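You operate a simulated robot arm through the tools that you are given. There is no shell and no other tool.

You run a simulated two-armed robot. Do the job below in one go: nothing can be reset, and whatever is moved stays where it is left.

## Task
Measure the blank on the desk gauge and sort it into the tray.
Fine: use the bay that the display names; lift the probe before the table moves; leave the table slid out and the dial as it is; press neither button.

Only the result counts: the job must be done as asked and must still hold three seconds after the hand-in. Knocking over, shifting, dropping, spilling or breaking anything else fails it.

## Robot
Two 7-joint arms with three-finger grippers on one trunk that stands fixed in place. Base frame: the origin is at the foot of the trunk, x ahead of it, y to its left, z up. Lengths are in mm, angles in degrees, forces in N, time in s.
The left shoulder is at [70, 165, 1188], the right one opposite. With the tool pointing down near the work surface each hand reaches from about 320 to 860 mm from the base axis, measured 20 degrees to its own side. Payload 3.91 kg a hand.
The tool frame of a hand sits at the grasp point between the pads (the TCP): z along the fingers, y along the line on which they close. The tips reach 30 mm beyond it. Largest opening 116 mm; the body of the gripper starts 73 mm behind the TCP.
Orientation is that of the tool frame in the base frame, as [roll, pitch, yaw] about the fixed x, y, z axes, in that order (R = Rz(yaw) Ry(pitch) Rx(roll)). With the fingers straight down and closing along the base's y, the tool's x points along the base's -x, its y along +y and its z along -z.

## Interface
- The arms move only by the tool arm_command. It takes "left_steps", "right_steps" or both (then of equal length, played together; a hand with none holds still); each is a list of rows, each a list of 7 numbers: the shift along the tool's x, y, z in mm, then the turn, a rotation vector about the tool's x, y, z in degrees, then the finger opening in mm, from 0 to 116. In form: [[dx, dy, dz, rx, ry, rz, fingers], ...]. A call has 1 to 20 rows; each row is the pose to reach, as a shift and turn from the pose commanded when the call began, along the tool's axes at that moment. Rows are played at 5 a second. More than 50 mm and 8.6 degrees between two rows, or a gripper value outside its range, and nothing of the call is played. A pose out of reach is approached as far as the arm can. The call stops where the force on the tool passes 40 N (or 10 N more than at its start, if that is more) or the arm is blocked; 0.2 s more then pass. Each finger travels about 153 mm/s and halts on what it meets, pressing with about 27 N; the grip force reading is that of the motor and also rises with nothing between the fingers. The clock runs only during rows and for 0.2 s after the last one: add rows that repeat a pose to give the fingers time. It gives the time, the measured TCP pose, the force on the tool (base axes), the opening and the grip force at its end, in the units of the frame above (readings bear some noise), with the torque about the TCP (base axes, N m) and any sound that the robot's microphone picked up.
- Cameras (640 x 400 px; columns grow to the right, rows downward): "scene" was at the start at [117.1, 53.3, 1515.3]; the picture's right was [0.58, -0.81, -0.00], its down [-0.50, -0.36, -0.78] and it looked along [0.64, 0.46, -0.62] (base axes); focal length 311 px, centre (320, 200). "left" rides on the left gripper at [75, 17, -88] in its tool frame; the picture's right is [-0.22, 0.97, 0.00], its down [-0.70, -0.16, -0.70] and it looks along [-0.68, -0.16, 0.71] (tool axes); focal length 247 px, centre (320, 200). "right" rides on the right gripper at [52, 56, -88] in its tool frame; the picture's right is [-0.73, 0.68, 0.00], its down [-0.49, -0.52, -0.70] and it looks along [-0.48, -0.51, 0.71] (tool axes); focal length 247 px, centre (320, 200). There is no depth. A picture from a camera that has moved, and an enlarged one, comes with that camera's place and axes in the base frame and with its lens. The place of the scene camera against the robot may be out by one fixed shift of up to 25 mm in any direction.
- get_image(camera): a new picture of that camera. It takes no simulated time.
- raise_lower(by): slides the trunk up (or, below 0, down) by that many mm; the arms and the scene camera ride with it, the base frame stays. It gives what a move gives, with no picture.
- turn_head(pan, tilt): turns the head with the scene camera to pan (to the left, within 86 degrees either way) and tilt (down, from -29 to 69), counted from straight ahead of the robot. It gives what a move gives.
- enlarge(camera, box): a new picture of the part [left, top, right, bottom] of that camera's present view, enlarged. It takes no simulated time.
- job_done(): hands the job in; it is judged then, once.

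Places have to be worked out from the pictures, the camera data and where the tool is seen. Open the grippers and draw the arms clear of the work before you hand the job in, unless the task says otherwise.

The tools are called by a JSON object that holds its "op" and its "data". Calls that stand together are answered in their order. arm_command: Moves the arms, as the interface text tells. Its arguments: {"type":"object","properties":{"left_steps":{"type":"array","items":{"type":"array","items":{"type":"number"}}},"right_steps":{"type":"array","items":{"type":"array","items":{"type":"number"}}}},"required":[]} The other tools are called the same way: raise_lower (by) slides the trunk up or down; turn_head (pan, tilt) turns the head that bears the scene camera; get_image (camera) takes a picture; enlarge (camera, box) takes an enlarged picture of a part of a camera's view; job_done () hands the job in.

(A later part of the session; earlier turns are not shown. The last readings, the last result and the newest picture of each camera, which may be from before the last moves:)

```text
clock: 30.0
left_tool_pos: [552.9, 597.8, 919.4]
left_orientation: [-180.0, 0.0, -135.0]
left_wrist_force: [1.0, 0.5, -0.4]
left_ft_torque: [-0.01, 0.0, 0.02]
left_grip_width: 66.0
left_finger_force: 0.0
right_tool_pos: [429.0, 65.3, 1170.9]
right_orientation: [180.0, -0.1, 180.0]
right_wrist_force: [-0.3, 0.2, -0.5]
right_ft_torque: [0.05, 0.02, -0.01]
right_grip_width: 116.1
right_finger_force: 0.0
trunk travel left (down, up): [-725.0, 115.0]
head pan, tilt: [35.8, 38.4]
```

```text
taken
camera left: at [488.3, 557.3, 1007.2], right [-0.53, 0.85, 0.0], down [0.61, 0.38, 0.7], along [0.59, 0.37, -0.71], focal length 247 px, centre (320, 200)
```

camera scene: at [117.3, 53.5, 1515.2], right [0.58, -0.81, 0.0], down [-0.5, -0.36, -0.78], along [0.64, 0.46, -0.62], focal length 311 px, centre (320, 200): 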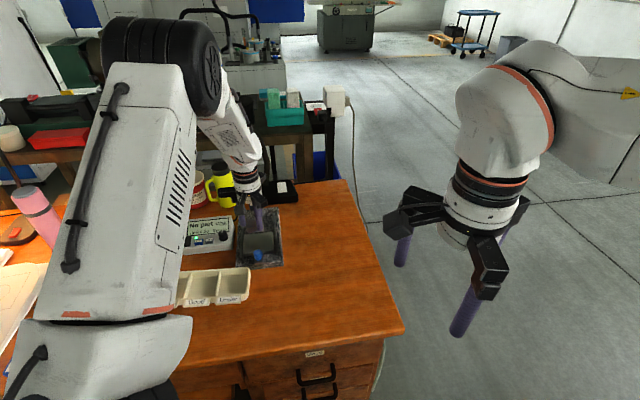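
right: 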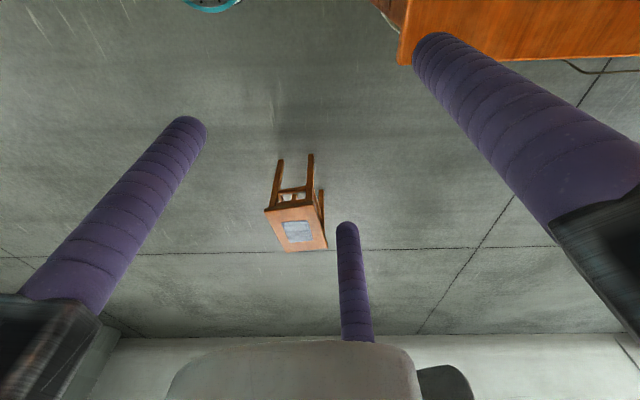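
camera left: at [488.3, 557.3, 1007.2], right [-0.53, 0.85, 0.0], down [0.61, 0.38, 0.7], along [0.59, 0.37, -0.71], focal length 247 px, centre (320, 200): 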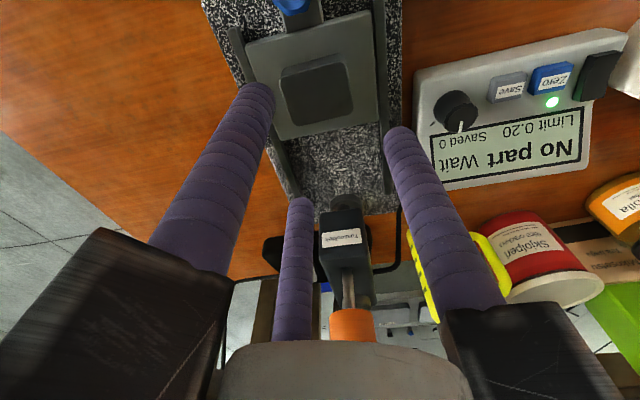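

The blank sits on the table centre. Next: grip the blue knob (≈12 mm radius, z 801–831). I back off toward it and turn the hand −30° so no finger arm points at the probe head.

{"op": "arm_command", "data": {"left_steps": [[20, 0, 0, 0, 0, 0, 66], [50, 0, 0, 0, 0, 7.5, 66], [80, 0, 0, 0, 0, 15, 66], [100, 0, 0, 0, 0, 22.5, 66], [100, 0, 0, 0, 0, 30, 66], [100, 0, 0, 0, 0, 30, 66]]}}

{"op": "get_image", "data": {"camera": "left"}}

{"op": "enlarge", "data": {"camera": "scene", "box": [180, 160, 320, 290]}}

```text
clock: 31.4
left_tool_pos: [479.6, 525.0, 920.1]
left_orientation: [179.9, 0.0, -165.1]
left_wrist_force: [-0.2, 0.3, -0.2]
left_ft_torque: [-0.01, 0.01, 0.0]
left_grip_width: 66.0
left_finger_force: 0.0
right_tool_pos: [427.7, 65.6, 1171.1]
right_orientation: [179.9, -0.2, 180.0]
right_wrist_force: [0.6, -0.7, 0.8]
right_ft_torque: [0.04, -0.02, -0.04]
right_grip_width: 116.0
right_finger_force: 0.1
trunk travel left (down, up): [-725.0, 115.0]
head pan, tilt: [35.8, 38.4]
```

```text
taken
camera left: at [404.0, 522.9, 1006.9], right [-0.03, 1.0, 0.0], down [0.71, 0.02, 0.7], along [0.7, 0.02, -0.71], focal length 247 px, centre (320, 200)
```

left: 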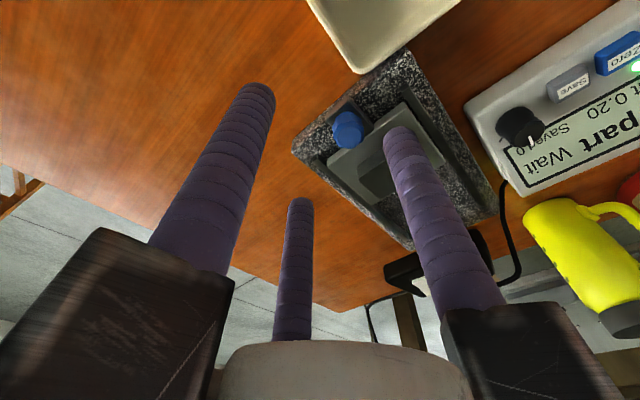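

```text
3.08 times, centred on (250, 225) of scene
camera zoom: at [117.2, 53.1, 1515.3], right [0.58, -0.81, 0.0], down [-0.5, -0.36, -0.78], along [0.64, 0.46, -0.62], focal length 957 px, centre (535, 123)
```

zoom: 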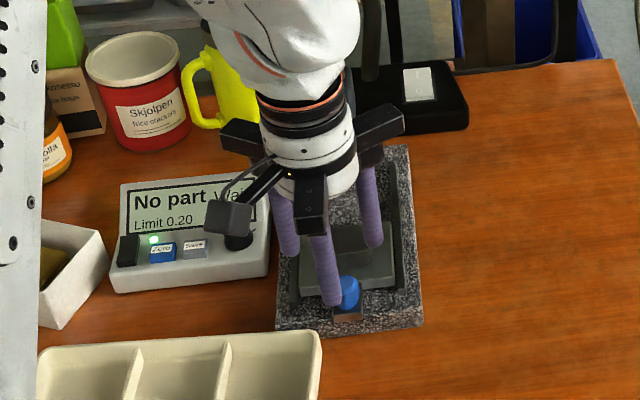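

The knob is at a≈745.6, l≈31.5. I tilt the hand 20° (wrist toward the robot, away from the probe head) and bring it over the knob, at safe height.

{"op": "arm_command", "data": {"left_steps": [[-8, 4, 0, -3.3, -5.8, 0, 60], [-16, 9, 0, -6.7, -11.5, 0, 60], [-24, 14, 0, -10, -17.3, 0, 60], [-30, 17, 10, -10, -17.3, 0, 60], [-30, 17, 20, -10, -17.3, 0, 60], [-30, 17, 20, -10, -17.3, 0, 60]]}}

{"op": "get_image", "data": {"camera": "left"}}

{"op": "enlarge", "data": {"camera": "scene", "box": [180, 160, 320, 290]}}

```text
clock: 32.8
left_tool_pos: [503.4, 549.4, 899.3]
left_orientation: [169.7, 17.2, -166.6]
left_wrist_force: [0.1, 0.0, -0.3]
left_ft_torque: [0.02, -0.01, -0.02]
left_grip_width: 60.1
left_finger_force: 0.1
right_tool_pos: [429.9, 64.8, 1171.8]
right_orientation: [179.9, 0.0, -180.0]
right_wrist_force: [-0.1, 0.3, -0.6]
right_ft_torque: [0.0, 0.0, 0.0]
right_grip_width: 115.8
right_finger_force: 0.1
trunk travel left (down, up): [-725.0, 115.0]
head pan, tilt: [35.8, 38.4]
```

```text
taken
camera left: at [408.6, 528.6, 962.6], right [-0.07, 0.97, 0.23], down [0.52, -0.17, 0.84], along [0.85, 0.18, -0.5], focal length 247 px, centre (320, 200)
```

left: 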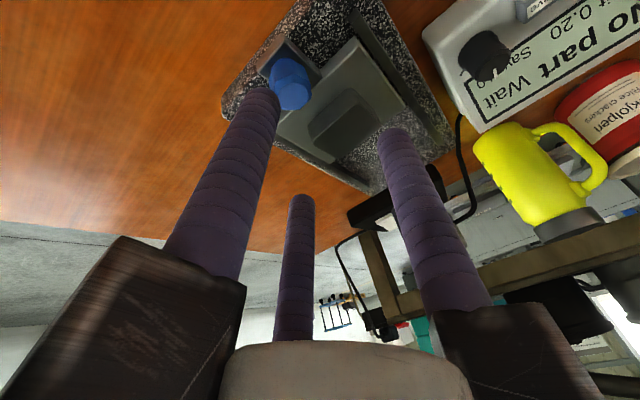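

```text
3.08 times, centred on (250, 225) of scene
camera zoom: at [116.8, 53.0, 1515.3], right [0.58, -0.81, 0.0], down [-0.5, -0.36, -0.78], along [0.64, 0.46, -0.62], focal length 957 px, centre (535, 123)
```

zoom: 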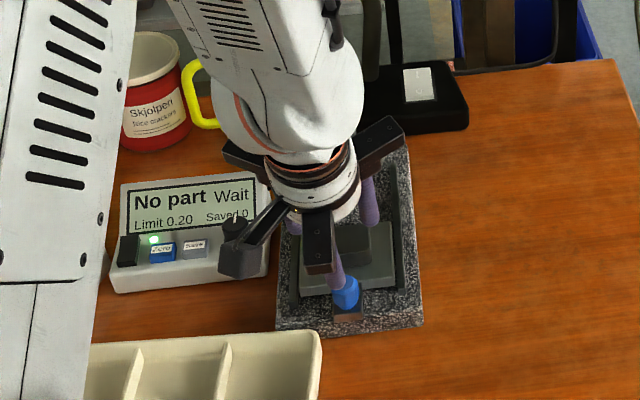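

Tilted pose is reachable. I lower the opened hand (50 mm) around the knob along the vertical, tips ending around mid-knob height.

{"op": "arm_command", "data": {"left_steps": [[4.8, -3.9, -2.2, 0, 0, 0, 50], [9.2, -6.5, 11.9, 0, 0, 0, 50], [13.7, -9, 26, 0, 0, 0, 50], [17.2, -11.1, 37.3, 0, 0, 0, 50], [19.6, -12.5, 44.8, 0, 0, 0, 50], [19.6, -12.5, 44.8, 0, 0, 0, 50]]}}

{"op": "get_image", "data": {"camera": "left"}}

{"op": "enlarge", "data": {"camera": "scene", "box": [220, 190, 310, 280]}}

```text
clock: 34.2
left_tool_pos: [499.9, 545.2, 847.9]
left_orientation: [169.7, 17.2, -166.6]
left_wrist_force: [0.0, -0.3, 0.5]
left_ft_torque: [0.03, -0.02, -0.01]
left_grip_width: 50.2
left_finger_force: 0.1
right_tool_pos: [428.5, 63.8, 1171.6]
right_orientation: [-180.0, -0.1, 179.9]
right_wrist_force: [0.4, 0.5, 0.2]
right_ft_torque: [0.02, -0.02, 0.02]
right_grip_width: 116.3
right_finger_force: 0.0
trunk travel left (down, up): [-725.0, 115.0]
head pan, tilt: [35.8, 38.4]
```

```text
taken
camera left: at [404.1, 523.5, 911.8], right [-0.07, 0.97, 0.23], down [0.52, -0.17, 0.84], along [0.85, 0.18, -0.5], focal length 247 px, centre (320, 200)
```

left: 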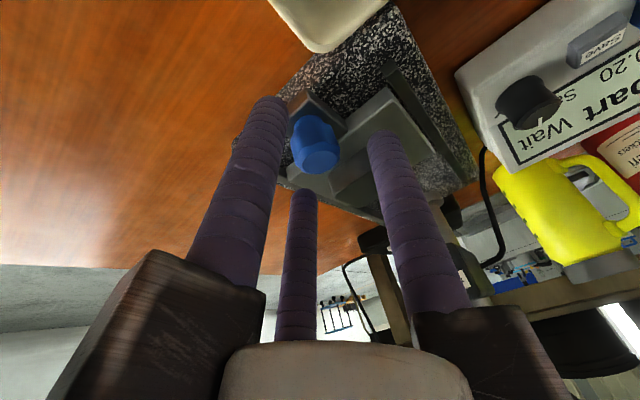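

```text
4.44 times, centred on (265, 235) of scene
camera zoom: at [116.9, 53.1, 1515.3], right [0.58, -0.81, 0.0], down [-0.5, -0.36, -0.78], along [0.64, 0.46, -0.62], focal length 1382 px, centre (564, 44)
```

zoom: 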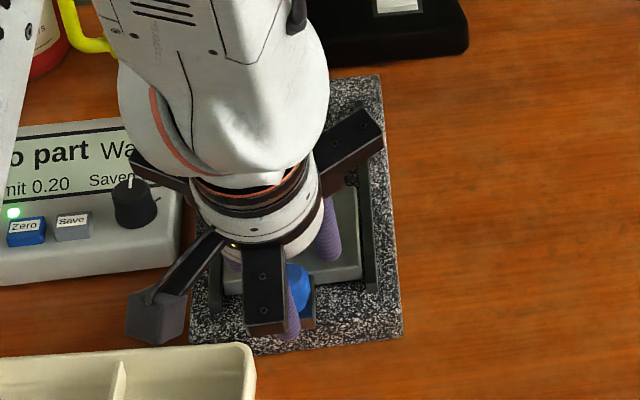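

The knob sits between the fingers. I lower 4 mm more and close gently on it.

{"op": "arm_command", "data": {"left_steps": [[1.2, -0.7, 3.8, 0, 0, 0, 44], [1.2, -0.7, 3.8, 0, 0, 0, 36], [1.2, -0.7, 3.8, 0, 0, 0, 30], [1.2, -0.7, 3.8, 0, 0, 0, 26], [1.2, -0.7, 3.8, 0, 0, 0, 20], [1.2, -0.7, 3.8, 0, 0, 0, 14], [1.2, -0.7, 3.8, 0, 0, 0, 14]]}}

{"op": "get_image", "data": {"camera": "left"}}

```text
clock: 35.8
left_tool_pos: [500.6, 543.0, 844.2]
left_orientation: [169.8, 17.3, -166.6]
left_wrist_force: [2.1, -3.0, 0.7]
left_ft_torque: [-0.29, -0.11, -0.1]
left_grip_width: 25.2
left_finger_force: 44.9
right_tool_pos: [429.1, 63.8, 1171.4]
right_orientation: [180.0, -0.2, -180.0]
right_wrist_force: [-0.4, 0.0, -0.5]
right_ft_torque: [0.02, 0.01, -0.01]
right_grip_width: 116.0
right_finger_force: 0.3
trunk travel left (down, up): [-725.0, 115.0]
head pan, tilt: [35.8, 38.4]
```

```text
taken
camera left: at [405.3, 522.7, 907.8], right [-0.07, 0.97, 0.23], down [0.52, -0.17, 0.84], along [0.85, 0.18, -0.5], focal length 247 px, centre (320, 200)
```

left: 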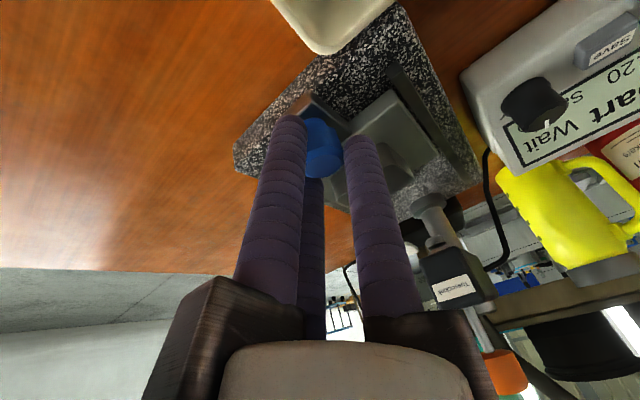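

Knob gripped (25 mm). Before sliding I check that the probe tip is above the blank in this low-angle view.

{"op": "enlarge", "data": {"camera": "left", "box": [330, 80, 540, 400]}}

```text
1.25 times, centred on (435, 240) of left
camera zoom: at [405.3, 522.7, 907.8], right [-0.07, 0.97, 0.23], down [0.52, -0.17, 0.84], along [0.85, 0.18, -0.5], focal length 309 px, centre (176, 150)
```

zoom: 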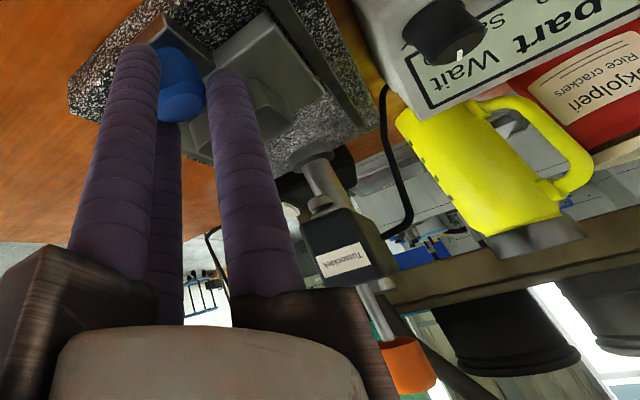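

Tip bottom is at z≈846, well above the blank top (~824), so the probe is lifted. I push the table in 80 mm along +a, slowly.

{"op": "arm_command", "data": {"left_steps": [[-4.1, 2.35, 1.7, 0, 0, 0, 14], [-8.1, 4.7, 3.4, 0, 0, 0, 14], [-16.3, 9.4, 6.8, 0, 0, 0, 14], [-24.4, 14.1, 10.3, 0, 0, 0, 14], [-32.6, 18.8, 13.7, 0, 0, 0, 14], [-40.7, 23.5, 17.1, 0, 0, 0, 14], [-48.8, 28.2, 20.5, 0, 0, 0, 14], [-57, 32.9, 23.9, 0, 0, 0, 14], [-65.1, 37.6, 27.4, 0, 0, 0, 14], [-65.1, 37.6, 27.4, 0, 0, 0, 14]]}}

{"op": "get_image", "data": {"camera": "left"}}

{"op": "enlarge", "data": {"camera": "scene", "box": [180, 160, 320, 290]}}

```text
clock: 38.0
left_tool_pos: [558.5, 601.6, 844.0]
left_orientation: [169.8, 17.3, -166.6]
left_wrist_force: [-0.5, 1.5, 6.8]
left_ft_torque: [-0.37, 0.36, 0.05]
left_grip_width: 25.4
left_finger_force: 44.4
right_tool_pos: [428.0, 63.7, 1171.1]
right_orientation: [-179.9, 0.0, 180.0]
right_wrist_force: [-0.1, -0.9, 0.6]
right_ft_torque: [0.01, -0.01, -0.01]
right_grip_width: 116.0
right_finger_force: 0.1
trunk travel left (down, up): [-725.0, 115.0]
head pan, tilt: [35.8, 38.4]
```

```text
taken
camera left: at [462.9, 580.2, 907.8], right [-0.07, 0.97, 0.23], down [0.52, -0.17, 0.84], along [0.85, 0.18, -0.5], focal length 247 px, centre (320, 200)
```

left: 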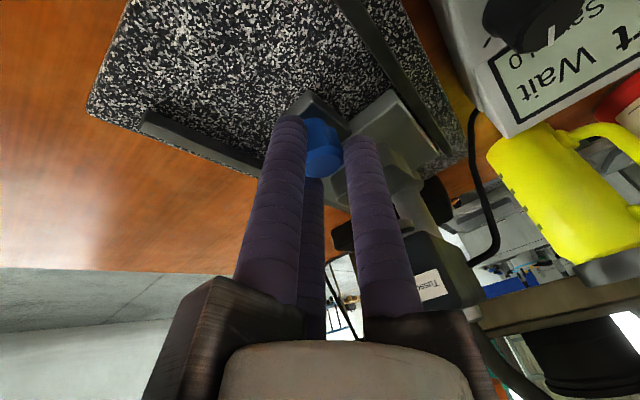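

```text
3.08 times, centred on (250, 225) of scene
camera zoom: at [116.4, 52.8, 1515.4], right [0.58, -0.81, 0.0], down [-0.5, -0.36, -0.78], along [0.64, 0.46, -0.62], focal length 957 px, centre (535, 123)
```

zoom: 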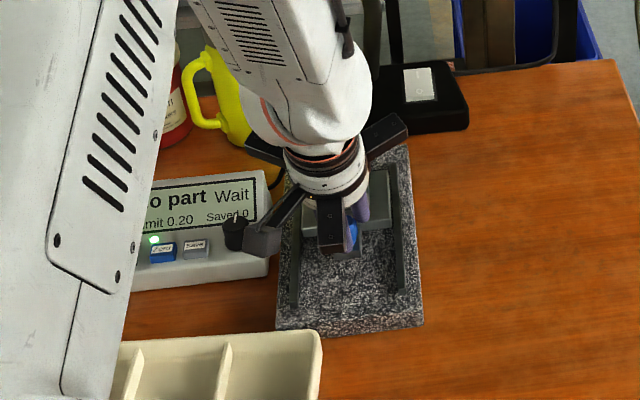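

The table moves freely with low force (82 mm so far, probe still above the blank). I continue in small steps to find the end stop.

{"op": "arm_command", "data": {"left_steps": [[-2.4, 1.4, 1, 0, 0, 0, 14], [-4.9, 2.8, 2.05, 0, 0, 0, 14], [-7.3, 4.2, 3.1, 0, 0, 0, 14], [-7.3, 4.2, 3.1, 0, 0, 0, 14]]}}

{"op": "get_image", "data": {"camera": "left"}}

```text
clock: 39.0
left_tool_pos: [564.8, 608.9, 843.7]
left_orientation: [169.7, 17.1, -166.6]
left_wrist_force: [2.2, -0.4, 3.1]
left_ft_torque: [-0.34, 0.26, -0.07]
left_grip_width: 25.0
left_finger_force: 44.9
right_tool_pos: [428.4, 64.8, 1170.8]
right_orientation: [180.0, 0.0, 180.0]
right_wrist_force: [-0.3, 0.8, 0.2]
right_ft_torque: [-0.02, 0.01, 0.0]
right_grip_width: 116.0
right_finger_force: 0.1
trunk travel left (down, up): [-725.0, 115.0]
head pan, tilt: [35.8, 38.4]
```

```text
taken
camera left: at [468.8, 586.2, 907.9], right [-0.07, 0.97, 0.23], down [0.52, -0.17, 0.84], along [0.85, 0.18, -0.5], focal length 247 px, centre (320, 200)
```

left: 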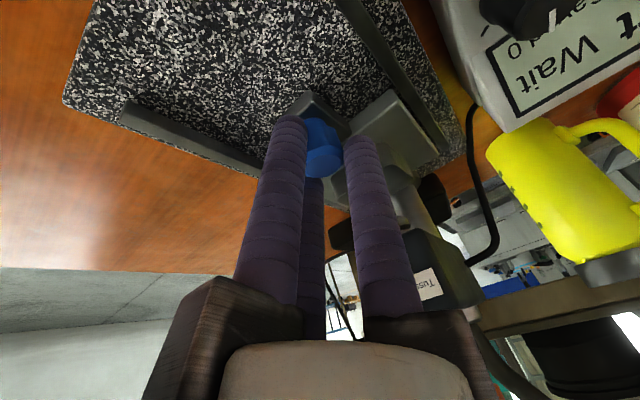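

Still free at 92 mm travel. Continue a further 15 mm in 3 mm steps.

{"op": "arm_command", "data": {"left_steps": [[-2.4, 1.4, 1, 0, 0, 0, 14], [-4.9, 2.8, 2.05, 0, 0, 0, 14], [-7.3, 4.2, 3.1, 0, 0, 0, 14], [-9.8, 5.6, 4.1, 0, 0, 0, 14], [-12.2, 7, 5.1, 0, 0, 0, 14], [-12.2, 7, 5.1, 0, 0, 0, 14]]}}

{"op": "get_image", "data": {"camera": "left"}}

```text
clock: 40.4
left_tool_pos: [567.7, 611.9, 844.1]
left_orientation: [169.8, 16.4, -166.6]
left_wrist_force: [-12.8, -14.1, 20.1]
left_ft_torque: [-0.77, 1.05, -0.01]
left_grip_width: 25.1
left_finger_force: 44.7
right_tool_pos: [426.6, 61.8, 1172.9]
right_orientation: [179.8, 0.2, -180.0]
right_wrist_force: [-0.5, 0.3, -0.1]
right_ft_torque: [-0.04, -0.03, 0.01]
right_grip_width: 116.1
right_finger_force: 0.1
trunk travel left (down, up): [-725.0, 115.0]
head pan, tilt: [35.8, 38.4]
stopped in row 6 (left hand): the force on the tool passed its limit at 42 N (the readings are from after the stop); the commanded pose is now the measured one
```

```text
taken
camera left: at [473.5, 590.7, 909.2], right [-0.06, 0.97, 0.23], down [0.53, -0.16, 0.83], along [0.84, 0.17, -0.51], focal length 247 px, centre (320, 200)
```

left: 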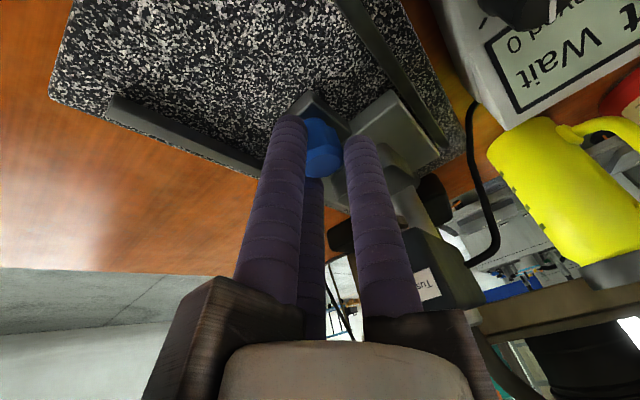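

The table met its end stop after ≈96 mm travel (table centre now ≈ 908, under the probe at ≈905). I open the fingers and withdraw along the tool axis.

{"op": "arm_command", "data": {"left_steps": [[0, 0, 0, 0, 0, 0, 30], [0, 0, 0, 0, 0, 0, 40], [0, 0, 0, 0, 0, 0, 50], [0, 0, -5, 0, 0, 0, 52], [0, 0, -25, 0, 0, 0, 52], [0, 0, -55, 0, 0, 0, 52], [0, 0, -90, 0, 0, 0, 52], [0, 0, -125, 0, 0, 0, 52], [0, 0, -125, 0, 0, 0, 52]]}}

{"op": "get_image", "data": {"camera": "left"}}

{"op": "get_image", "data": {"camera": "scene"}}

```text
clock: 42.4
left_tool_pos: [545.4, 585.1, 958.0]
left_orientation: [170.0, 16.3, -166.4]
left_wrist_force: [0.0, 0.0, -0.1]
left_ft_torque: [0.01, 0.07, -0.02]
left_grip_width: 52.1
left_finger_force: 0.0
right_tool_pos: [430.4, 64.7, 1170.8]
right_orientation: [-180.0, -0.2, -180.0]
right_wrist_force: [0.7, -0.4, -0.1]
right_ft_torque: [-0.01, 0.0, 0.02]
right_grip_width: 116.0
right_finger_force: 0.0
trunk travel left (down, up): [-725.0, 115.0]
head pan, tilt: [35.8, 38.4]
```

```text
taken
camera left: at [449.9, 564.3, 1023.0], right [-0.06, 0.97, 0.23], down [0.53, -0.16, 0.83], along [0.84, 0.17, -0.51], focal length 247 px, centre (320, 200)
```

left: 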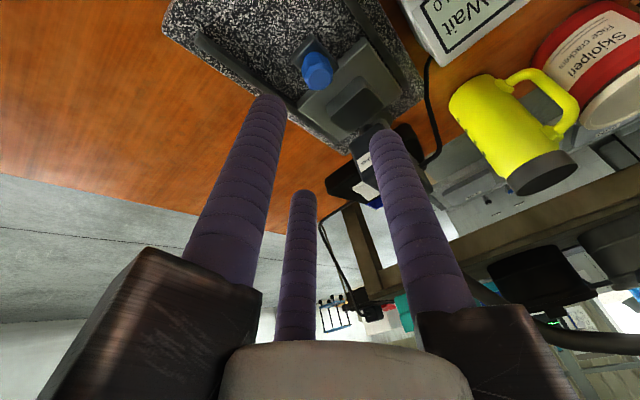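

```text
taken
camera scene: at [118.1, 54.3, 1515.1], right [0.58, -0.81, 0.0], down [-0.51, -0.36, -0.78], along [0.63, 0.46, -0.62], focal length 311 px, centre (320, 200)
```

scene: 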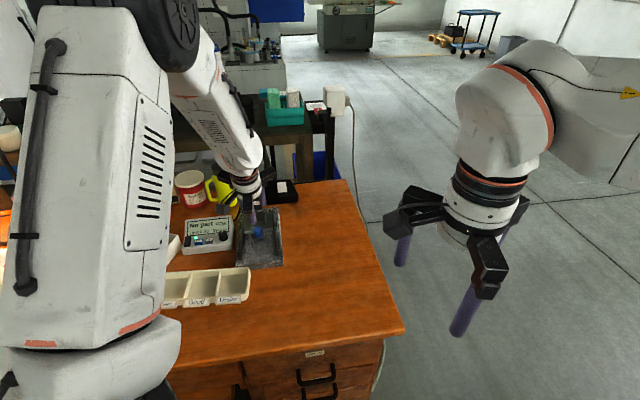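

The blank now sits under the probe head. I raise the hand and level the tool above and in front of the orange knob.

{"op": "arm_command", "data": {"left_steps": [[-6, 3.4, -19, 3.2, 5.5, 0, 60], [-12, 7, -38, 6.4, 11, 0, 60], [-18, 10.3, -56, 9.6, 16.5, 0, 60], [-21, 12, -66, 9.6, 16.5, 0, 60], [-21, 12, -66, 9.6, 16.5, 0, 60]]}}

{"op": "get_image", "data": {"camera": "left"}}

```text
clock: 43.5
left_tool_pos: [546.7, 583.1, 1031.3]
left_orientation: [179.9, 0.1, -165.0]
left_wrist_force: [0.4, 0.1, -0.6]
left_ft_torque: [0.03, 0.04, 0.03]
left_grip_width: 60.0
left_finger_force: 0.1
right_tool_pos: [429.0, 63.7, 1172.0]
right_orientation: [-180.0, -0.2, -179.9]
right_wrist_force: [0.3, -0.2, 0.5]
right_ft_torque: [0.0, 0.01, -0.02]
right_grip_width: 116.1
right_finger_force: 0.1
trunk travel left (down, up): [-725.0, 115.0]
head pan, tilt: [35.8, 38.4]
```

```text
taken
camera left: at [469.0, 581.0, 1118.4], right [-0.04, 1.0, 0.0], down [0.71, 0.02, 0.7], along [0.7, 0.03, -0.71], focal length 247 px, centre (320, 200)
```

left: 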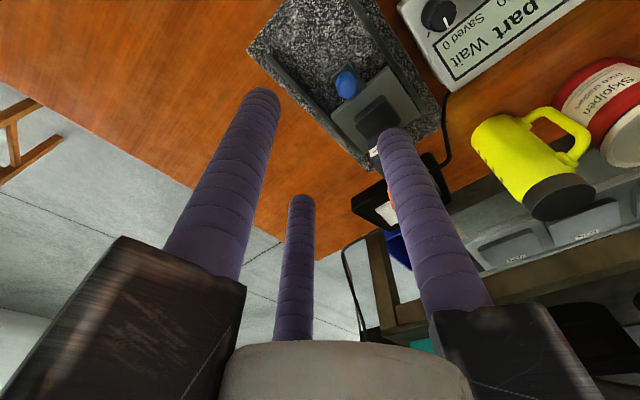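

I turn back to yaw −135 and approach partway to look at the orange knob.

{"op": "arm_command", "data": {"left_steps": [[-10, 7, 0, 0, 0, -7.5, 60], [-20, 15, 0, 0, 0, -15, 60], [-30, 23, 0, 0, 0, -22.5, 60], [-41, 31, 0, 0, 0, -30, 60], [-41, 31, 0, 0, 0, -30, 60]]}}

{"op": "get_image", "data": {"camera": "left"}}

```text
clock: 44.8
left_tool_pos: [576.9, 625.9, 1030.1]
left_orientation: [179.9, 0.2, -135.0]
left_wrist_force: [-0.2, 0.0, 0.2]
left_ft_torque: [0.02, 0.0, 0.01]
left_grip_width: 59.9
left_finger_force: 0.1
right_tool_pos: [429.1, 65.0, 1171.8]
right_orientation: [-180.0, 0.0, 180.0]
right_wrist_force: [-0.1, -0.2, 0.0]
right_ft_torque: [0.04, -0.01, 0.02]
right_grip_width: 116.1
right_finger_force: 0.0
trunk travel left (down, up): [-725.0, 115.0]
head pan, tilt: [35.8, 38.4]
```

```text
taken
camera left: at [510.7, 585.3, 1117.0], right [-0.53, 0.85, 0.0], down [0.6, 0.38, 0.7], along [0.59, 0.37, -0.71], focal length 247 px, centre (320, 200)
```

left: 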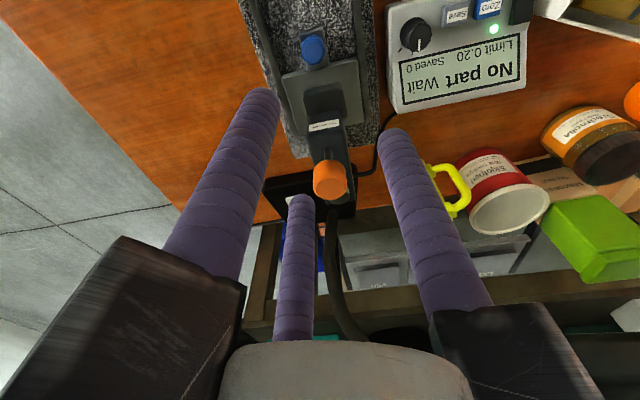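

The orange knob is confirmed at a≈905.5, l≈31.5. I move over it and then lower the open fingers around it.

{"op": "arm_command", "data": {"left_steps": [[-18, -1, 0, 0, 0, 0, 56], [-37, -2, 0, 0, 0, 0, 56], [-55, -3.1, 0, 0, 0, 0, 56], [-55, -3.1, 0, 0, 0, 0, 56]]}}

{"op": "get_image", "data": {"camera": "left"}}

```text
clock: 45.8
left_tool_pos: [618.6, 663.2, 1029.5]
left_orientation: [179.9, 0.2, -135.0]
left_wrist_force: [-0.4, -0.1, 0.2]
left_ft_torque: [-0.02, -0.01, 0.01]
left_grip_width: 56.3
left_finger_force: 0.1
right_tool_pos: [430.1, 64.7, 1170.6]
right_orientation: [180.0, 0.0, -179.9]
right_wrist_force: [-0.1, 0.1, 0.0]
right_ft_torque: [0.02, -0.02, -0.03]
right_grip_width: 116.0
right_finger_force: 0.0
trunk travel left (down, up): [-725.0, 115.0]
head pan, tilt: [35.8, 38.4]
```

```text
taken
camera left: at [552.3, 622.3, 1116.3], right [-0.53, 0.85, 0.0], down [0.61, 0.38, 0.7], along [0.59, 0.37, -0.71], focal length 247 px, centre (320, 200)
```

left: 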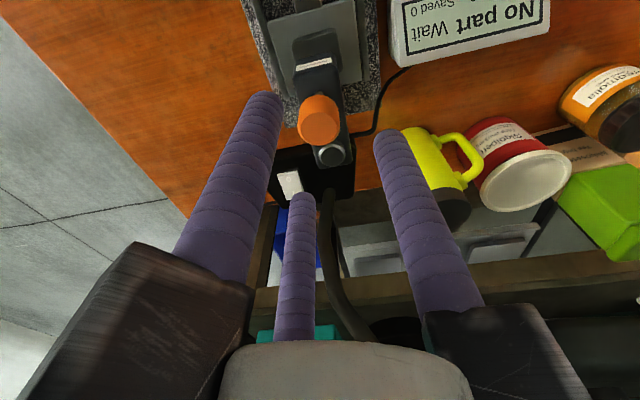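

Well aligned. Descend 51 mm around the knob.

{"op": "arm_command", "data": {"left_steps": [[0, 0, 15, 0, 0, 0, 56], [0, 0, 30, 0, 0, 0, 56], [0, 0, 43, 0, 0, 0, 54], [0, 0, 51, 0, 0, 0, 50], [0, 0, 51, 0, 0, 0, 50]]}}

{"op": "get_image", "data": {"camera": "left"}}

{"op": "enlarge", "data": {"camera": "scene", "box": [180, 150, 320, 280]}}

```text
clock: 47.0
left_tool_pos: [613.9, 664.9, 979.5]
left_orientation: [179.9, 0.2, -135.1]
left_wrist_force: [-0.5, -0.7, -0.2]
left_ft_torque: [0.02, 0.01, 0.0]
left_grip_width: 50.1
left_finger_force: 0.1
right_tool_pos: [429.4, 64.1, 1170.6]
right_orientation: [180.0, -0.1, 179.9]
right_wrist_force: [-0.4, -0.1, -0.1]
right_ft_torque: [0.01, -0.01, -0.04]
right_grip_width: 115.9
right_finger_force: 0.1
trunk travel left (down, up): [-725.0, 115.0]
head pan, tilt: [35.8, 38.4]
```

```text
taken
camera left: at [549.9, 622.6, 1066.7], right [-0.53, 0.85, 0.0], down [0.61, 0.38, 0.7], along [0.59, 0.37, -0.71], focal length 247 px, centre (320, 200)
```

left: 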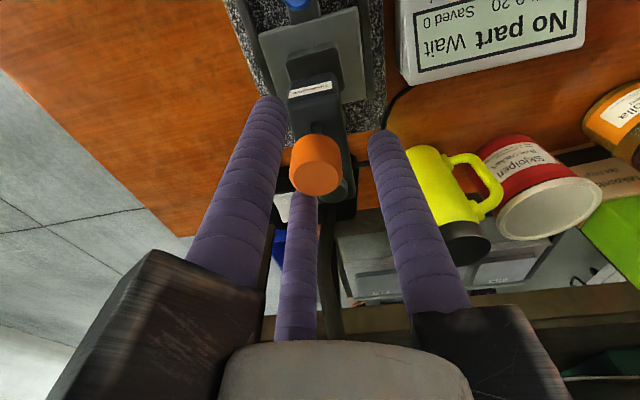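

```text
3.08 times, centred on (250, 215) of scene
camera zoom: at [117.0, 53.2, 1515.3], right [0.58, -0.81, 0.0], down [-0.5, -0.36, -0.78], along [0.64, 0.46, -0.62], focal length 957 px, centre (535, 154)
```

zoom: 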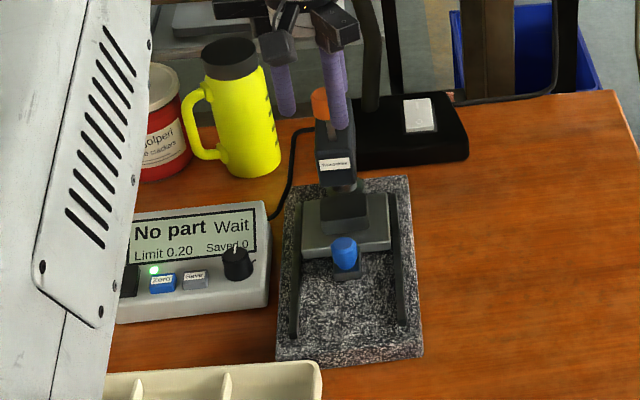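

The knob is about 2 mm to the right of the hand centre; I correct that and close on it.

{"op": "arm_command", "data": {"left_steps": [[0, -2.5, 0, 0, 0, 0, 46], [0, -2.5, 0, 0, 0, 0, 38], [0, -2.5, 0, 0, 0, 0, 30], [0, -2.5, 0, 0, 0, 0, 24], [0, -2.5, 0, 0, 0, 0, 18], [0, -2.5, 0, 0, 0, 0, 14], [0, -2.5, 0, 0, 0, 0, 14]]}}

{"op": "get_image", "data": {"camera": "left"}}

{"op": "enlarge", "data": {"camera": "scene", "box": [180, 150, 320, 280]}}

```text
clock: 48.5
left_tool_pos: [620.7, 660.4, 979.3]
left_orientation: [180.0, 0.2, -135.1]
left_wrist_force: [21.9, 6.6, 2.9]
left_ft_torque: [0.81, -0.8, -0.24]
left_grip_width: 31.2
left_finger_force: 45.0
right_tool_pos: [431.0, 66.3, 1168.5]
right_orientation: [-179.9, -0.2, 179.9]
right_wrist_force: [0.4, -0.1, -0.4]
right_ft_torque: [-0.01, 0.0, 0.01]
right_grip_width: 115.9
right_finger_force: 0.0
trunk travel left (down, up): [-725.0, 115.0]
head pan, tilt: [35.8, 38.4]
```

```text
taken
camera left: at [555.8, 621.0, 1065.3], right [-0.53, 0.85, 0.0], down [0.61, 0.38, 0.7], along [0.59, 0.37, -0.71], focal length 247 px, centre (320, 200)
```

left: 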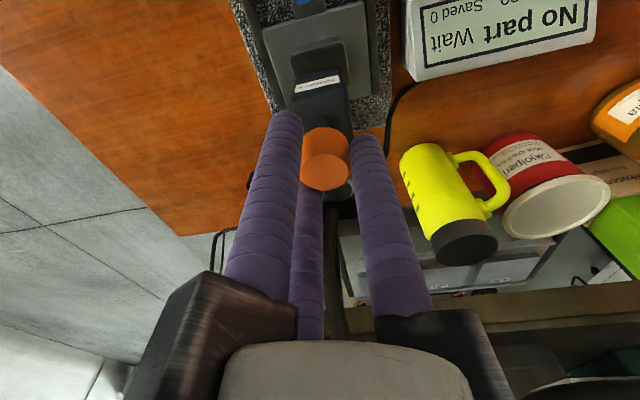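

```text
3.08 times, centred on (250, 215) of scene
camera zoom: at [120.8, 54.0, 1514.9], right [0.58, -0.81, 0.0], down [-0.51, -0.36, -0.78], along [0.63, 0.46, -0.62], focal length 957 px, centre (535, 154)
```

zoom: 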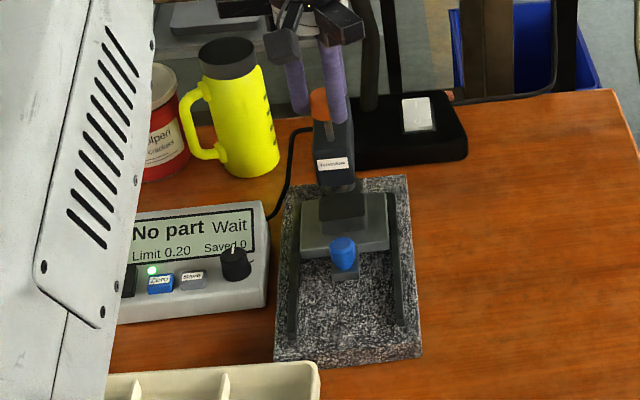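

Gripped at 31 mm, but with ~23 N side load (+a, −l). I relieve it by shifting the hand a few mm in the direction of the load.

{"op": "arm_command", "data": {"left_steps": [[-1.5, -0.7, 0, 0, 0, 0, 14], [-3, -1.5, 0, 0, 0, 0, 14], [-3, -1.5, 0, 0, 0, 0, 14]]}}

```text
clock: 49.4
left_tool_pos: [621.0, 660.4, 977.0]
left_orientation: [179.8, 0.0, -135.1]
left_wrist_force: [10.7, 0.6, 2.8]
left_ft_torque: [0.02, -0.04, -0.17]
left_grip_width: 30.7
left_finger_force: 44.5
right_tool_pos: [429.3, 64.9, 1171.8]
right_orientation: [180.0, -0.1, 180.0]
right_wrist_force: [0.1, 1.0, 0.3]
right_ft_torque: [0.0, 0.0, 0.02]
right_grip_width: 116.0
right_finger_force: 0.2
trunk travel left (down, up): [-725.0, 115.0]
head pan, tilt: [35.8, 38.4]
```

Load halved. One more small correction, then start lowering the probe 12 mm in small steps.

{"op": "arm_command", "data": {"left_steps": [[-1.3, -1.3, 0, 0, 0, 0, 14], [-1.3, -1.3, 3, 0, 0, 0, 14], [-1.3, -1.3, 6, 0, 0, 0, 14], [-1.3, -1.3, 9, 0, 0, 0, 14], [-1.3, -1.3, 12, 0, 0, 0, 14], [-1.3, -1.3, 12, 0, 0, 0, 14]]}}

{"op": "enlarge", "data": {"camera": "scene", "box": [180, 150, 320, 280]}}

```text
clock: 50.8
left_tool_pos: [620.8, 661.2, 965.7]
left_orientation: [179.8, 0.2, -134.9]
left_wrist_force: [-4.1, -2.8, -0.9]
left_ft_torque: [-0.2, 0.15, -0.04]
left_grip_width: 30.4
left_finger_force: 45.0
right_tool_pos: [429.0, 64.5, 1171.3]
right_orientation: [-179.9, 0.0, -180.0]
right_wrist_force: [-0.4, -0.3, 0.7]
right_ft_torque: [0.01, -0.01, 0.01]
right_grip_width: 116.0
right_finger_force: 0.1
trunk travel left (down, up): [-725.0, 115.0]
head pan, tilt: [35.8, 38.4]
```

```text
3.08 times, centred on (250, 215) of scene
camera zoom: at [116.6, 53.2, 1515.3], right [0.58, -0.81, 0.0], down [-0.5, -0.36, -0.78], along [0.64, 0.46, -0.62], focal length 957 px, centre (535, 154)
```

zoom: 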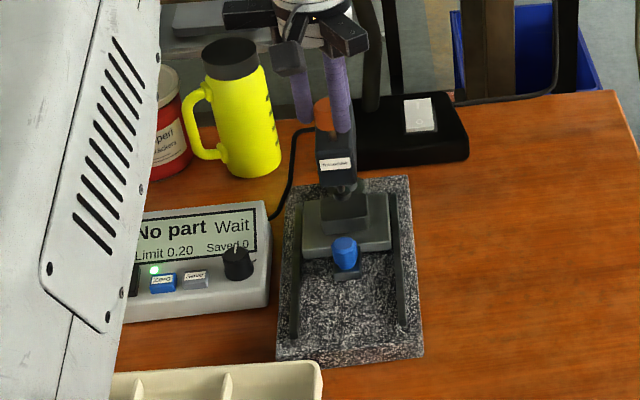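

The probe follows the hand down with little force. I continue in 2 mm steps, checking force and display.

{"op": "arm_command", "data": {"left_steps": [[0, 0, 2, 0, 0, 0, 14], [0, 0, 4, 0, 0, 0, 14], [0, 0, 6, 0, 0, 0, 14], [0, 0, 6, 0, 0, 0, 14]]}}

{"op": "enlarge", "data": {"camera": "scene", "box": [180, 150, 320, 280]}}

```text
clock: 51.8
left_tool_pos: [622.7, 662.7, 962.1]
left_orientation: [179.9, 0.2, -135.0]
left_wrist_force: [-8.6, 0.8, -1.5]
left_ft_torque: [0.02, 0.15, 0.07]
left_grip_width: 29.6
left_finger_force: 44.7
right_tool_pos: [429.7, 64.9, 1172.0]
right_orientation: [-179.9, 0.0, 179.9]
right_wrist_force: [0.0, 0.0, 0.2]
right_ft_torque: [0.05, -0.01, -0.01]
right_grip_width: 116.1
right_finger_force: 0.1
trunk travel left (down, up): [-725.0, 115.0]
head pan, tilt: [35.8, 38.4]
```

```text
3.08 times, centred on (250, 215) of scene
camera zoom: at [115.8, 53.6, 1515.4], right [0.59, -0.81, 0.0], down [-0.5, -0.36, -0.78], along [0.64, 0.46, -0.62], focal length 957 px, centre (535, 154)
```

zoom: 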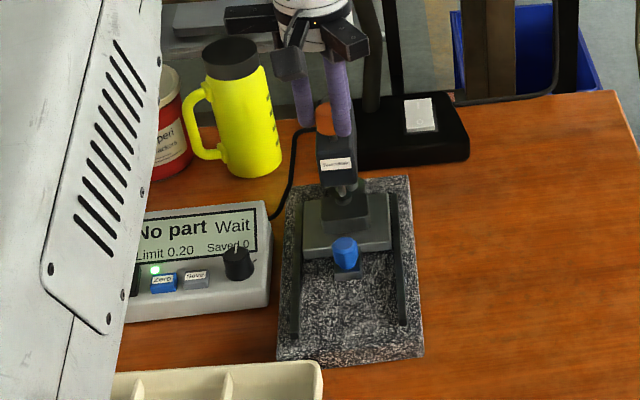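

The tip is nearing the blank. Continue 4 mm.

{"op": "arm_command", "data": {"left_steps": [[0, 0, 2, 0, 0, 0, 14], [0, 0, 4, 0, 0, 0, 14], [0, 0, 4, 0, 0, 0, 14]]}}

{"op": "enlarge", "data": {"camera": "scene", "box": [180, 150, 320, 280]}}

```text
clock: 52.5
left_tool_pos: [622.0, 663.0, 957.3]
left_orientation: [179.9, 0.2, -135.0]
left_wrist_force: [-9.9, 3.8, 2.6]
left_ft_torque: [0.0, 0.23, 0.04]
left_grip_width: 29.2
left_finger_force: 45.0
right_tool_pos: [428.4, 65.5, 1171.5]
right_orientation: [180.0, 0.1, -180.0]
right_wrist_force: [-0.2, 0.0, -0.8]
right_ft_torque: [-0.01, -0.02, -0.02]
right_grip_width: 116.0
right_finger_force: 0.0
trunk travel left (down, up): [-725.0, 115.0]
head pan, tilt: [35.8, 38.4]
```

```text
3.08 times, centred on (250, 215) of scene
camera zoom: at [115.2, 53.9, 1515.5], right [0.59, -0.81, 0.0], down [-0.5, -0.36, -0.78], along [0.64, 0.46, -0.62], focal length 957 px, centre (535, 154)
```

zoom: 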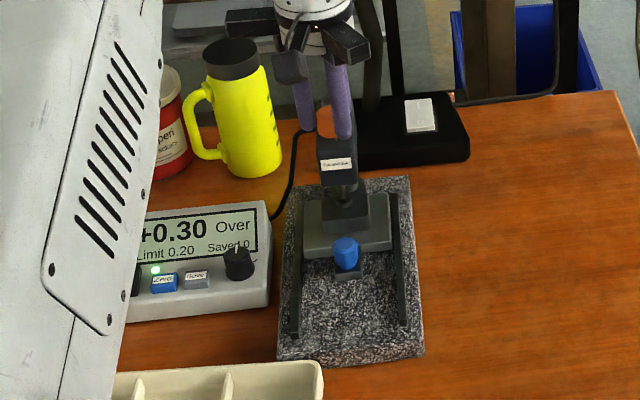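

The display now reads "+0.30 Over". I confirm by lowering one more mm and rereading at higher zoom.

{"op": "arm_command", "data": {"left_steps": [[0, 0, 1, 0, 0, 0, 14], [0, 0, 1, 0, 0, 0, 14], [0, 0, 1, 0, 0, 0, 14]]}}

{"op": "enlarge", "data": {"camera": "scene", "box": [210, 205, 310, 270]}}

{"op": "get_image", "data": {"camera": "left"}}

```text
clock: 53.4
left_tool_pos: [621.4, 662.8, 957.2]
left_orientation: [180.0, 0.3, -134.9]
left_wrist_force: [-9.9, 9.0, 8.2]
left_ft_torque: [0.23, 0.19, 0.05]
left_grip_width: 29.3
left_finger_force: 45.0
right_tool_pos: [427.0, 66.6, 1172.4]
right_orientation: [180.0, 0.1, 180.0]
right_wrist_force: [0.3, 0.2, -0.4]
right_ft_torque: [0.02, 0.0, 0.01]
right_grip_width: 115.9
right_finger_force: 0.0
trunk travel left (down, up): [-725.0, 115.0]
head pan, tilt: [35.8, 38.4]
```

```text
6.15 times, centred on (260, 238) of scene
camera zoom: at [114.4, 54.1, 1515.5], right [0.59, -0.81, 0.0], down [-0.5, -0.36, -0.78], along [0.64, 0.46, -0.62], focal length 1914 px, centre (689, -31)
```

zoom: 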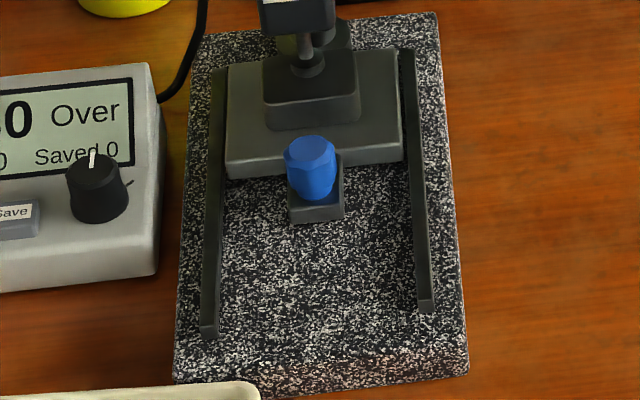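

```text
taken
camera left: at [556.2, 622.6, 1044.1], right [-0.53, 0.85, 0.0], down [0.6, 0.38, 0.7], along [0.6, 0.37, -0.71], focal length 247 px, centre (320, 200)
```

left: 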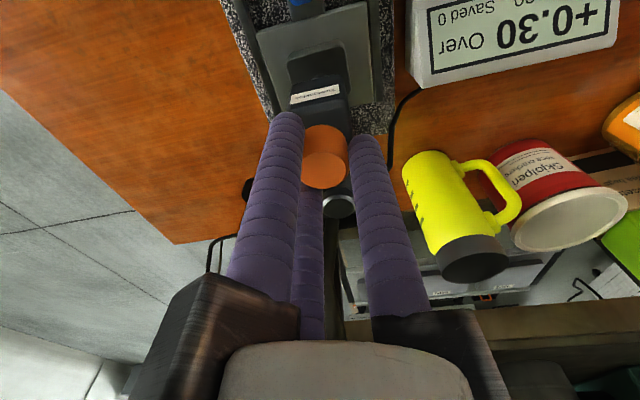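

Stable "+0.30 Over" with 8 N on the probe. The bay is "Over". Now I lift the probe back to its original height, gradually.

{"op": "arm_command", "data": {"left_steps": [[0, 1, -3, 0, 0, 0, 14], [0, 1.5, -6, 0, 0, 0, 14], [0, 1.5, -10, 0, 0, 0, 14], [0, 1.5, -14, 0, 0, 0, 14], [0, 1.5, -18, 0, 0, 0, 14], [0, 1.5, -21, 0, 0, 0, 14], [0, 1.5, -23, 0, 0, 0, 14], [0, 1.5, -23, 0, 0, 0, 14]]}}

{"op": "enlarge", "data": {"camera": "scene", "box": [180, 150, 320, 280]}}

```text
clock: 55.1
left_tool_pos: [621.4, 664.3, 978.3]
left_orientation: [179.9, 0.2, -135.0]
left_wrist_force: [-2.3, 13.5, 3.0]
left_ft_torque: [0.35, 0.22, 0.16]
left_grip_width: 28.0
left_finger_force: 45.6
right_tool_pos: [428.5, 66.2, 1171.4]
right_orientation: [-179.9, 0.0, 180.0]
right_wrist_force: [0.0, 0.1, -0.6]
right_ft_torque: [-0.03, -0.02, 0.02]
right_grip_width: 116.0
right_finger_force: 0.1
trunk travel left (down, up): [-725.0, 115.0]
head pan, tilt: [35.8, 38.4]
```

```text
3.08 times, centred on (250, 215) of scene
camera zoom: at [116.6, 55.5, 1515.3], right [0.58, -0.81, 0.0], down [-0.5, -0.36, -0.78], along [0.64, 0.46, -0.62], focal length 957 px, centre (535, 154)
```

zoom: 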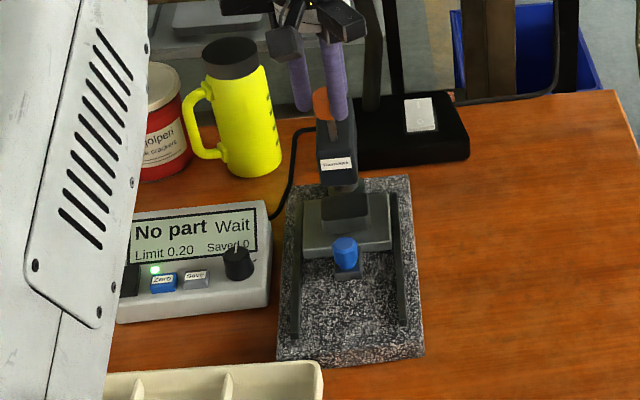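

Probe is up again ("No part", TCP back at 978). I relieve the side load and open the fingers, watching whether the probe stays up.

{"op": "arm_command", "data": {"left_steps": [[-1, 1.5, 0, 0, 0, 0, 14], [-1, 1.5, 0, 0, 0, 0, 24], [-1, 1.5, 0, 0, 0, 0, 34], [-1, 1.5, 0, 0, 0, 0, 46], [-1, 1.5, 0, 0, 0, 0, 56], [-1, 1.5, 0, 0, 0, 0, 56]]}}

{"op": "get_image", "data": {"camera": "left"}}

{"op": "enlarge", "data": {"camera": "scene", "box": [180, 150, 320, 280]}}

```text
clock: 56.5
left_tool_pos: [622.8, 664.8, 979.7]
left_orientation: [179.9, 0.3, -135.1]
left_wrist_force: [0.0, 1.1, 0.4]
left_ft_torque: [0.01, -0.02, 0.0]
left_grip_width: 55.8
left_finger_force: 0.2
right_tool_pos: [430.5, 64.2, 1170.9]
right_orientation: [179.9, 0.0, -180.0]
right_wrist_force: [-0.1, 0.0, -0.1]
right_ft_torque: [0.0, 0.0, 0.01]
right_grip_width: 116.0
right_finger_force: 0.1
trunk travel left (down, up): [-725.0, 115.0]
head pan, tilt: [35.8, 38.4]
```

```text
taken
camera left: at [557.0, 624.4, 1066.2], right [-0.53, 0.85, 0.0], down [0.61, 0.38, 0.7], along [0.59, 0.37, -0.71], focal length 247 px, centre (320, 200)
```

left: 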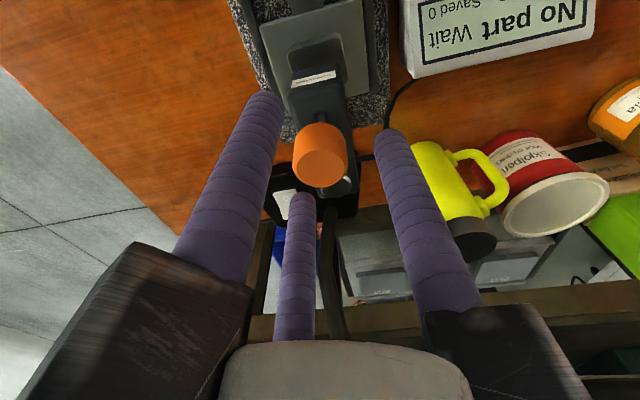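

```text
3.08 times, centred on (250, 215) of scene
camera zoom: at [117.2, 53.4, 1515.3], right [0.58, -0.81, 0.0], down [-0.5, -0.36, -0.78], along [0.64, 0.46, -0.62], focal length 957 px, centre (535, 154)
```

zoom: 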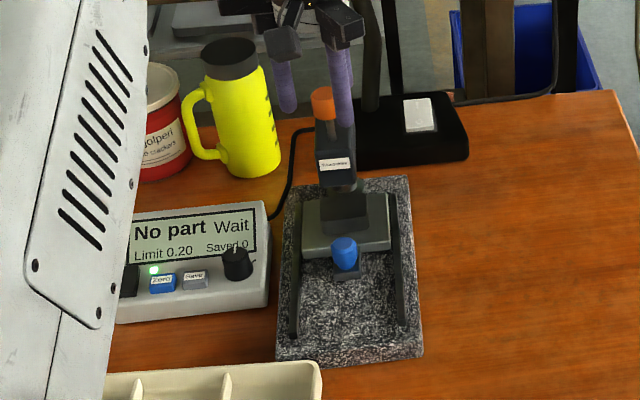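

The probe stays up by itself. I rise clear of the knob, back off, and turn for the blue knob again.

{"op": "arm_command", "data": {"left_steps": [[0, 0, -14, 0, 0, 0, 56], [0, 0, -34, 0, 0, 0, 56], [0, 0, -54, 0, 0, 0, 56], [30, 0, -54, 0, 0, 7.5, 56], [60, 0, -54, 0, 0, 15, 56], [90, 0, -54, 0, 0, 22.5, 56], [110, 0, -54, 0, 0, 30, 56], [110, 0, -54, 0, 0, 30, 56]]}}

```text
clock: 58.4
left_tool_pos: [543.0, 585.7, 1031.4]
left_orientation: [179.8, 0.1, -165.1]
left_wrist_force: [0.1, -0.6, -0.9]
left_ft_torque: [-0.04, 0.03, 0.01]
left_grip_width: 56.1
left_finger_force: 0.0
right_tool_pos: [429.0, 64.7, 1170.8]
right_orientation: [-180.0, 0.0, 179.9]
right_wrist_force: [-0.2, -0.3, -0.9]
right_ft_torque: [0.02, 0.06, -0.01]
right_grip_width: 115.9
right_finger_force: 0.0
trunk travel left (down, up): [-725.0, 115.0]
head pan, tilt: [35.8, 38.4]
```

I tilt 20° again and lower onto the approach line toward the blue knob's slid-in position.

{"op": "arm_command", "data": {"left_steps": [[0, 0, 20, -3.3, -5.8, 0, 52], [0, 0, 50, -6.7, -11.5, 0, 52], [-1, 1, 80, -10, -17.3, 0, 52], [-1.5, 1, 94, -10, -17.3, 0, 52], [-1.5, 1, 94, -10, -17.3, 0, 52]]}}

{"op": "get_image", "data": {"camera": "left"}}

```text
clock: 59.5
left_tool_pos: [545.8, 589.2, 937.7]
left_orientation: [169.3, 17.4, -166.7]
left_wrist_force: [-0.3, -0.2, 0.5]
left_ft_torque: [0.0, 0.0, 0.0]
left_grip_width: 51.7
left_finger_force: 0.1
right_tool_pos: [429.3, 64.2, 1170.9]
right_orientation: [180.0, 0.0, 180.0]
right_wrist_force: [-0.4, 0.4, -0.5]
right_ft_torque: [-0.03, 0.0, 0.0]
right_grip_width: 116.1
right_finger_force: 0.1
trunk travel left (down, up): [-725.0, 115.0]
head pan, tilt: [35.8, 38.4]
```

```text
taken
camera left: at [449.8, 568.1, 1000.5], right [-0.06, 0.97, 0.24], down [0.52, -0.17, 0.84], along [0.85, 0.18, -0.49], focal length 247 px, centre (320, 200)
```

left: 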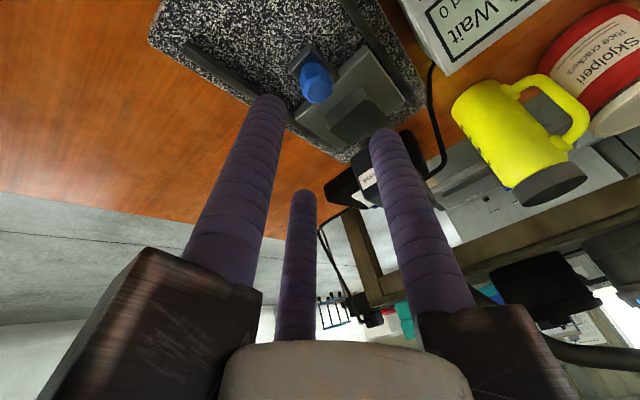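

Knob seen at a≈840, l≈33. I descend along the tilted axis to just above the gripping depth and check.

{"op": "arm_command", "data": {"left_steps": [[1, 0, 25, 0, 0, 0, 50], [2, 0, 50, 0, 0, 0, 50], [3, 0, 75, 0, 0, 0, 50], [4, 0, 90, 0, 0, 0, 50], [4, 0, 94, 0, 0, 0, 50], [4, 0, 94, 0, 0, 0, 50]]}}

{"op": "get_image", "data": {"camera": "left"}}

```text
clock: 61.0
left_tool_pos: [564.7, 609.6, 849.7]
left_orientation: [169.5, 17.3, -166.7]
left_wrist_force: [-0.7, 0.6, 0.2]
left_ft_torque: [0.01, 0.0, -0.02]
left_grip_width: 50.2
left_finger_force: 0.0
right_tool_pos: [428.6, 64.8, 1171.6]
right_orientation: [-180.0, 0.0, 179.9]
right_wrist_force: [0.1, -0.3, 0.6]
right_ft_torque: [0.02, -0.02, -0.03]
right_grip_width: 115.9
right_finger_force: 0.2
trunk travel left (down, up): [-725.0, 115.0]
head pan, tilt: [35.8, 38.4]
```

```text
taken
camera left: at [468.7, 589.6, 912.5], right [-0.06, 0.97, 0.24], down [0.52, -0.17, 0.84], along [0.85, 0.18, -0.5], focal length 247 px, centre (320, 200)
```

left: 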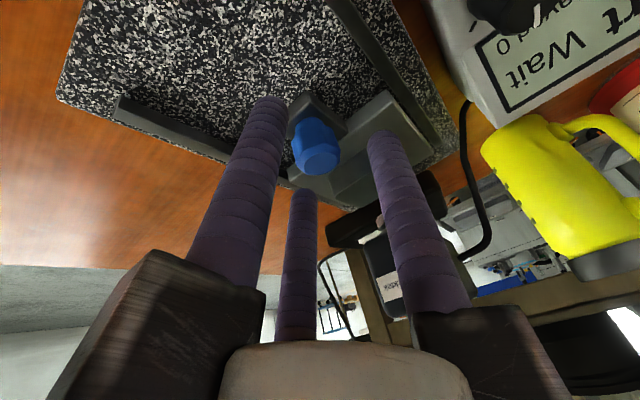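

Same relative view as the first grip. Lower 5 mm and close on the knob.

{"op": "arm_command", "data": {"left_steps": [[0.6, -0.3, 5, 0, 0, 0, 44], [0.6, -0.3, 5.5, 0, 0, 0, 36], [0.6, -0.3, 5.5, 0, 0, 0, 30], [0.6, -0.3, 5.5, 0, 0, 0, 24], [0.6, -0.3, 5.5, 0, 0, 0, 18], [0.6, -0.3, 5.5, 0, 0, 0, 14], [0.6, -0.3, 5.5, 0, 0, 0, 14]]}}

```text
clock: 62.5
left_tool_pos: [566.5, 611.4, 844.6]
left_orientation: [169.5, 17.4, -166.7]
left_wrist_force: [12.7, -7.2, 1.3]
left_ft_torque: [-0.44, -0.48, -0.2]
left_grip_width: 25.5
left_finger_force: 45.0
right_tool_pos: [430.4, 63.3, 1171.6]
right_orientation: [179.8, -0.1, 179.9]
right_wrist_force: [-0.4, -1.0, 0.9]
right_ft_torque: [-0.03, 0.01, 0.01]
right_grip_width: 115.7
right_finger_force: 0.0
trunk travel left (down, up): [-725.0, 115.0]
head pan, tilt: [35.8, 38.4]
```

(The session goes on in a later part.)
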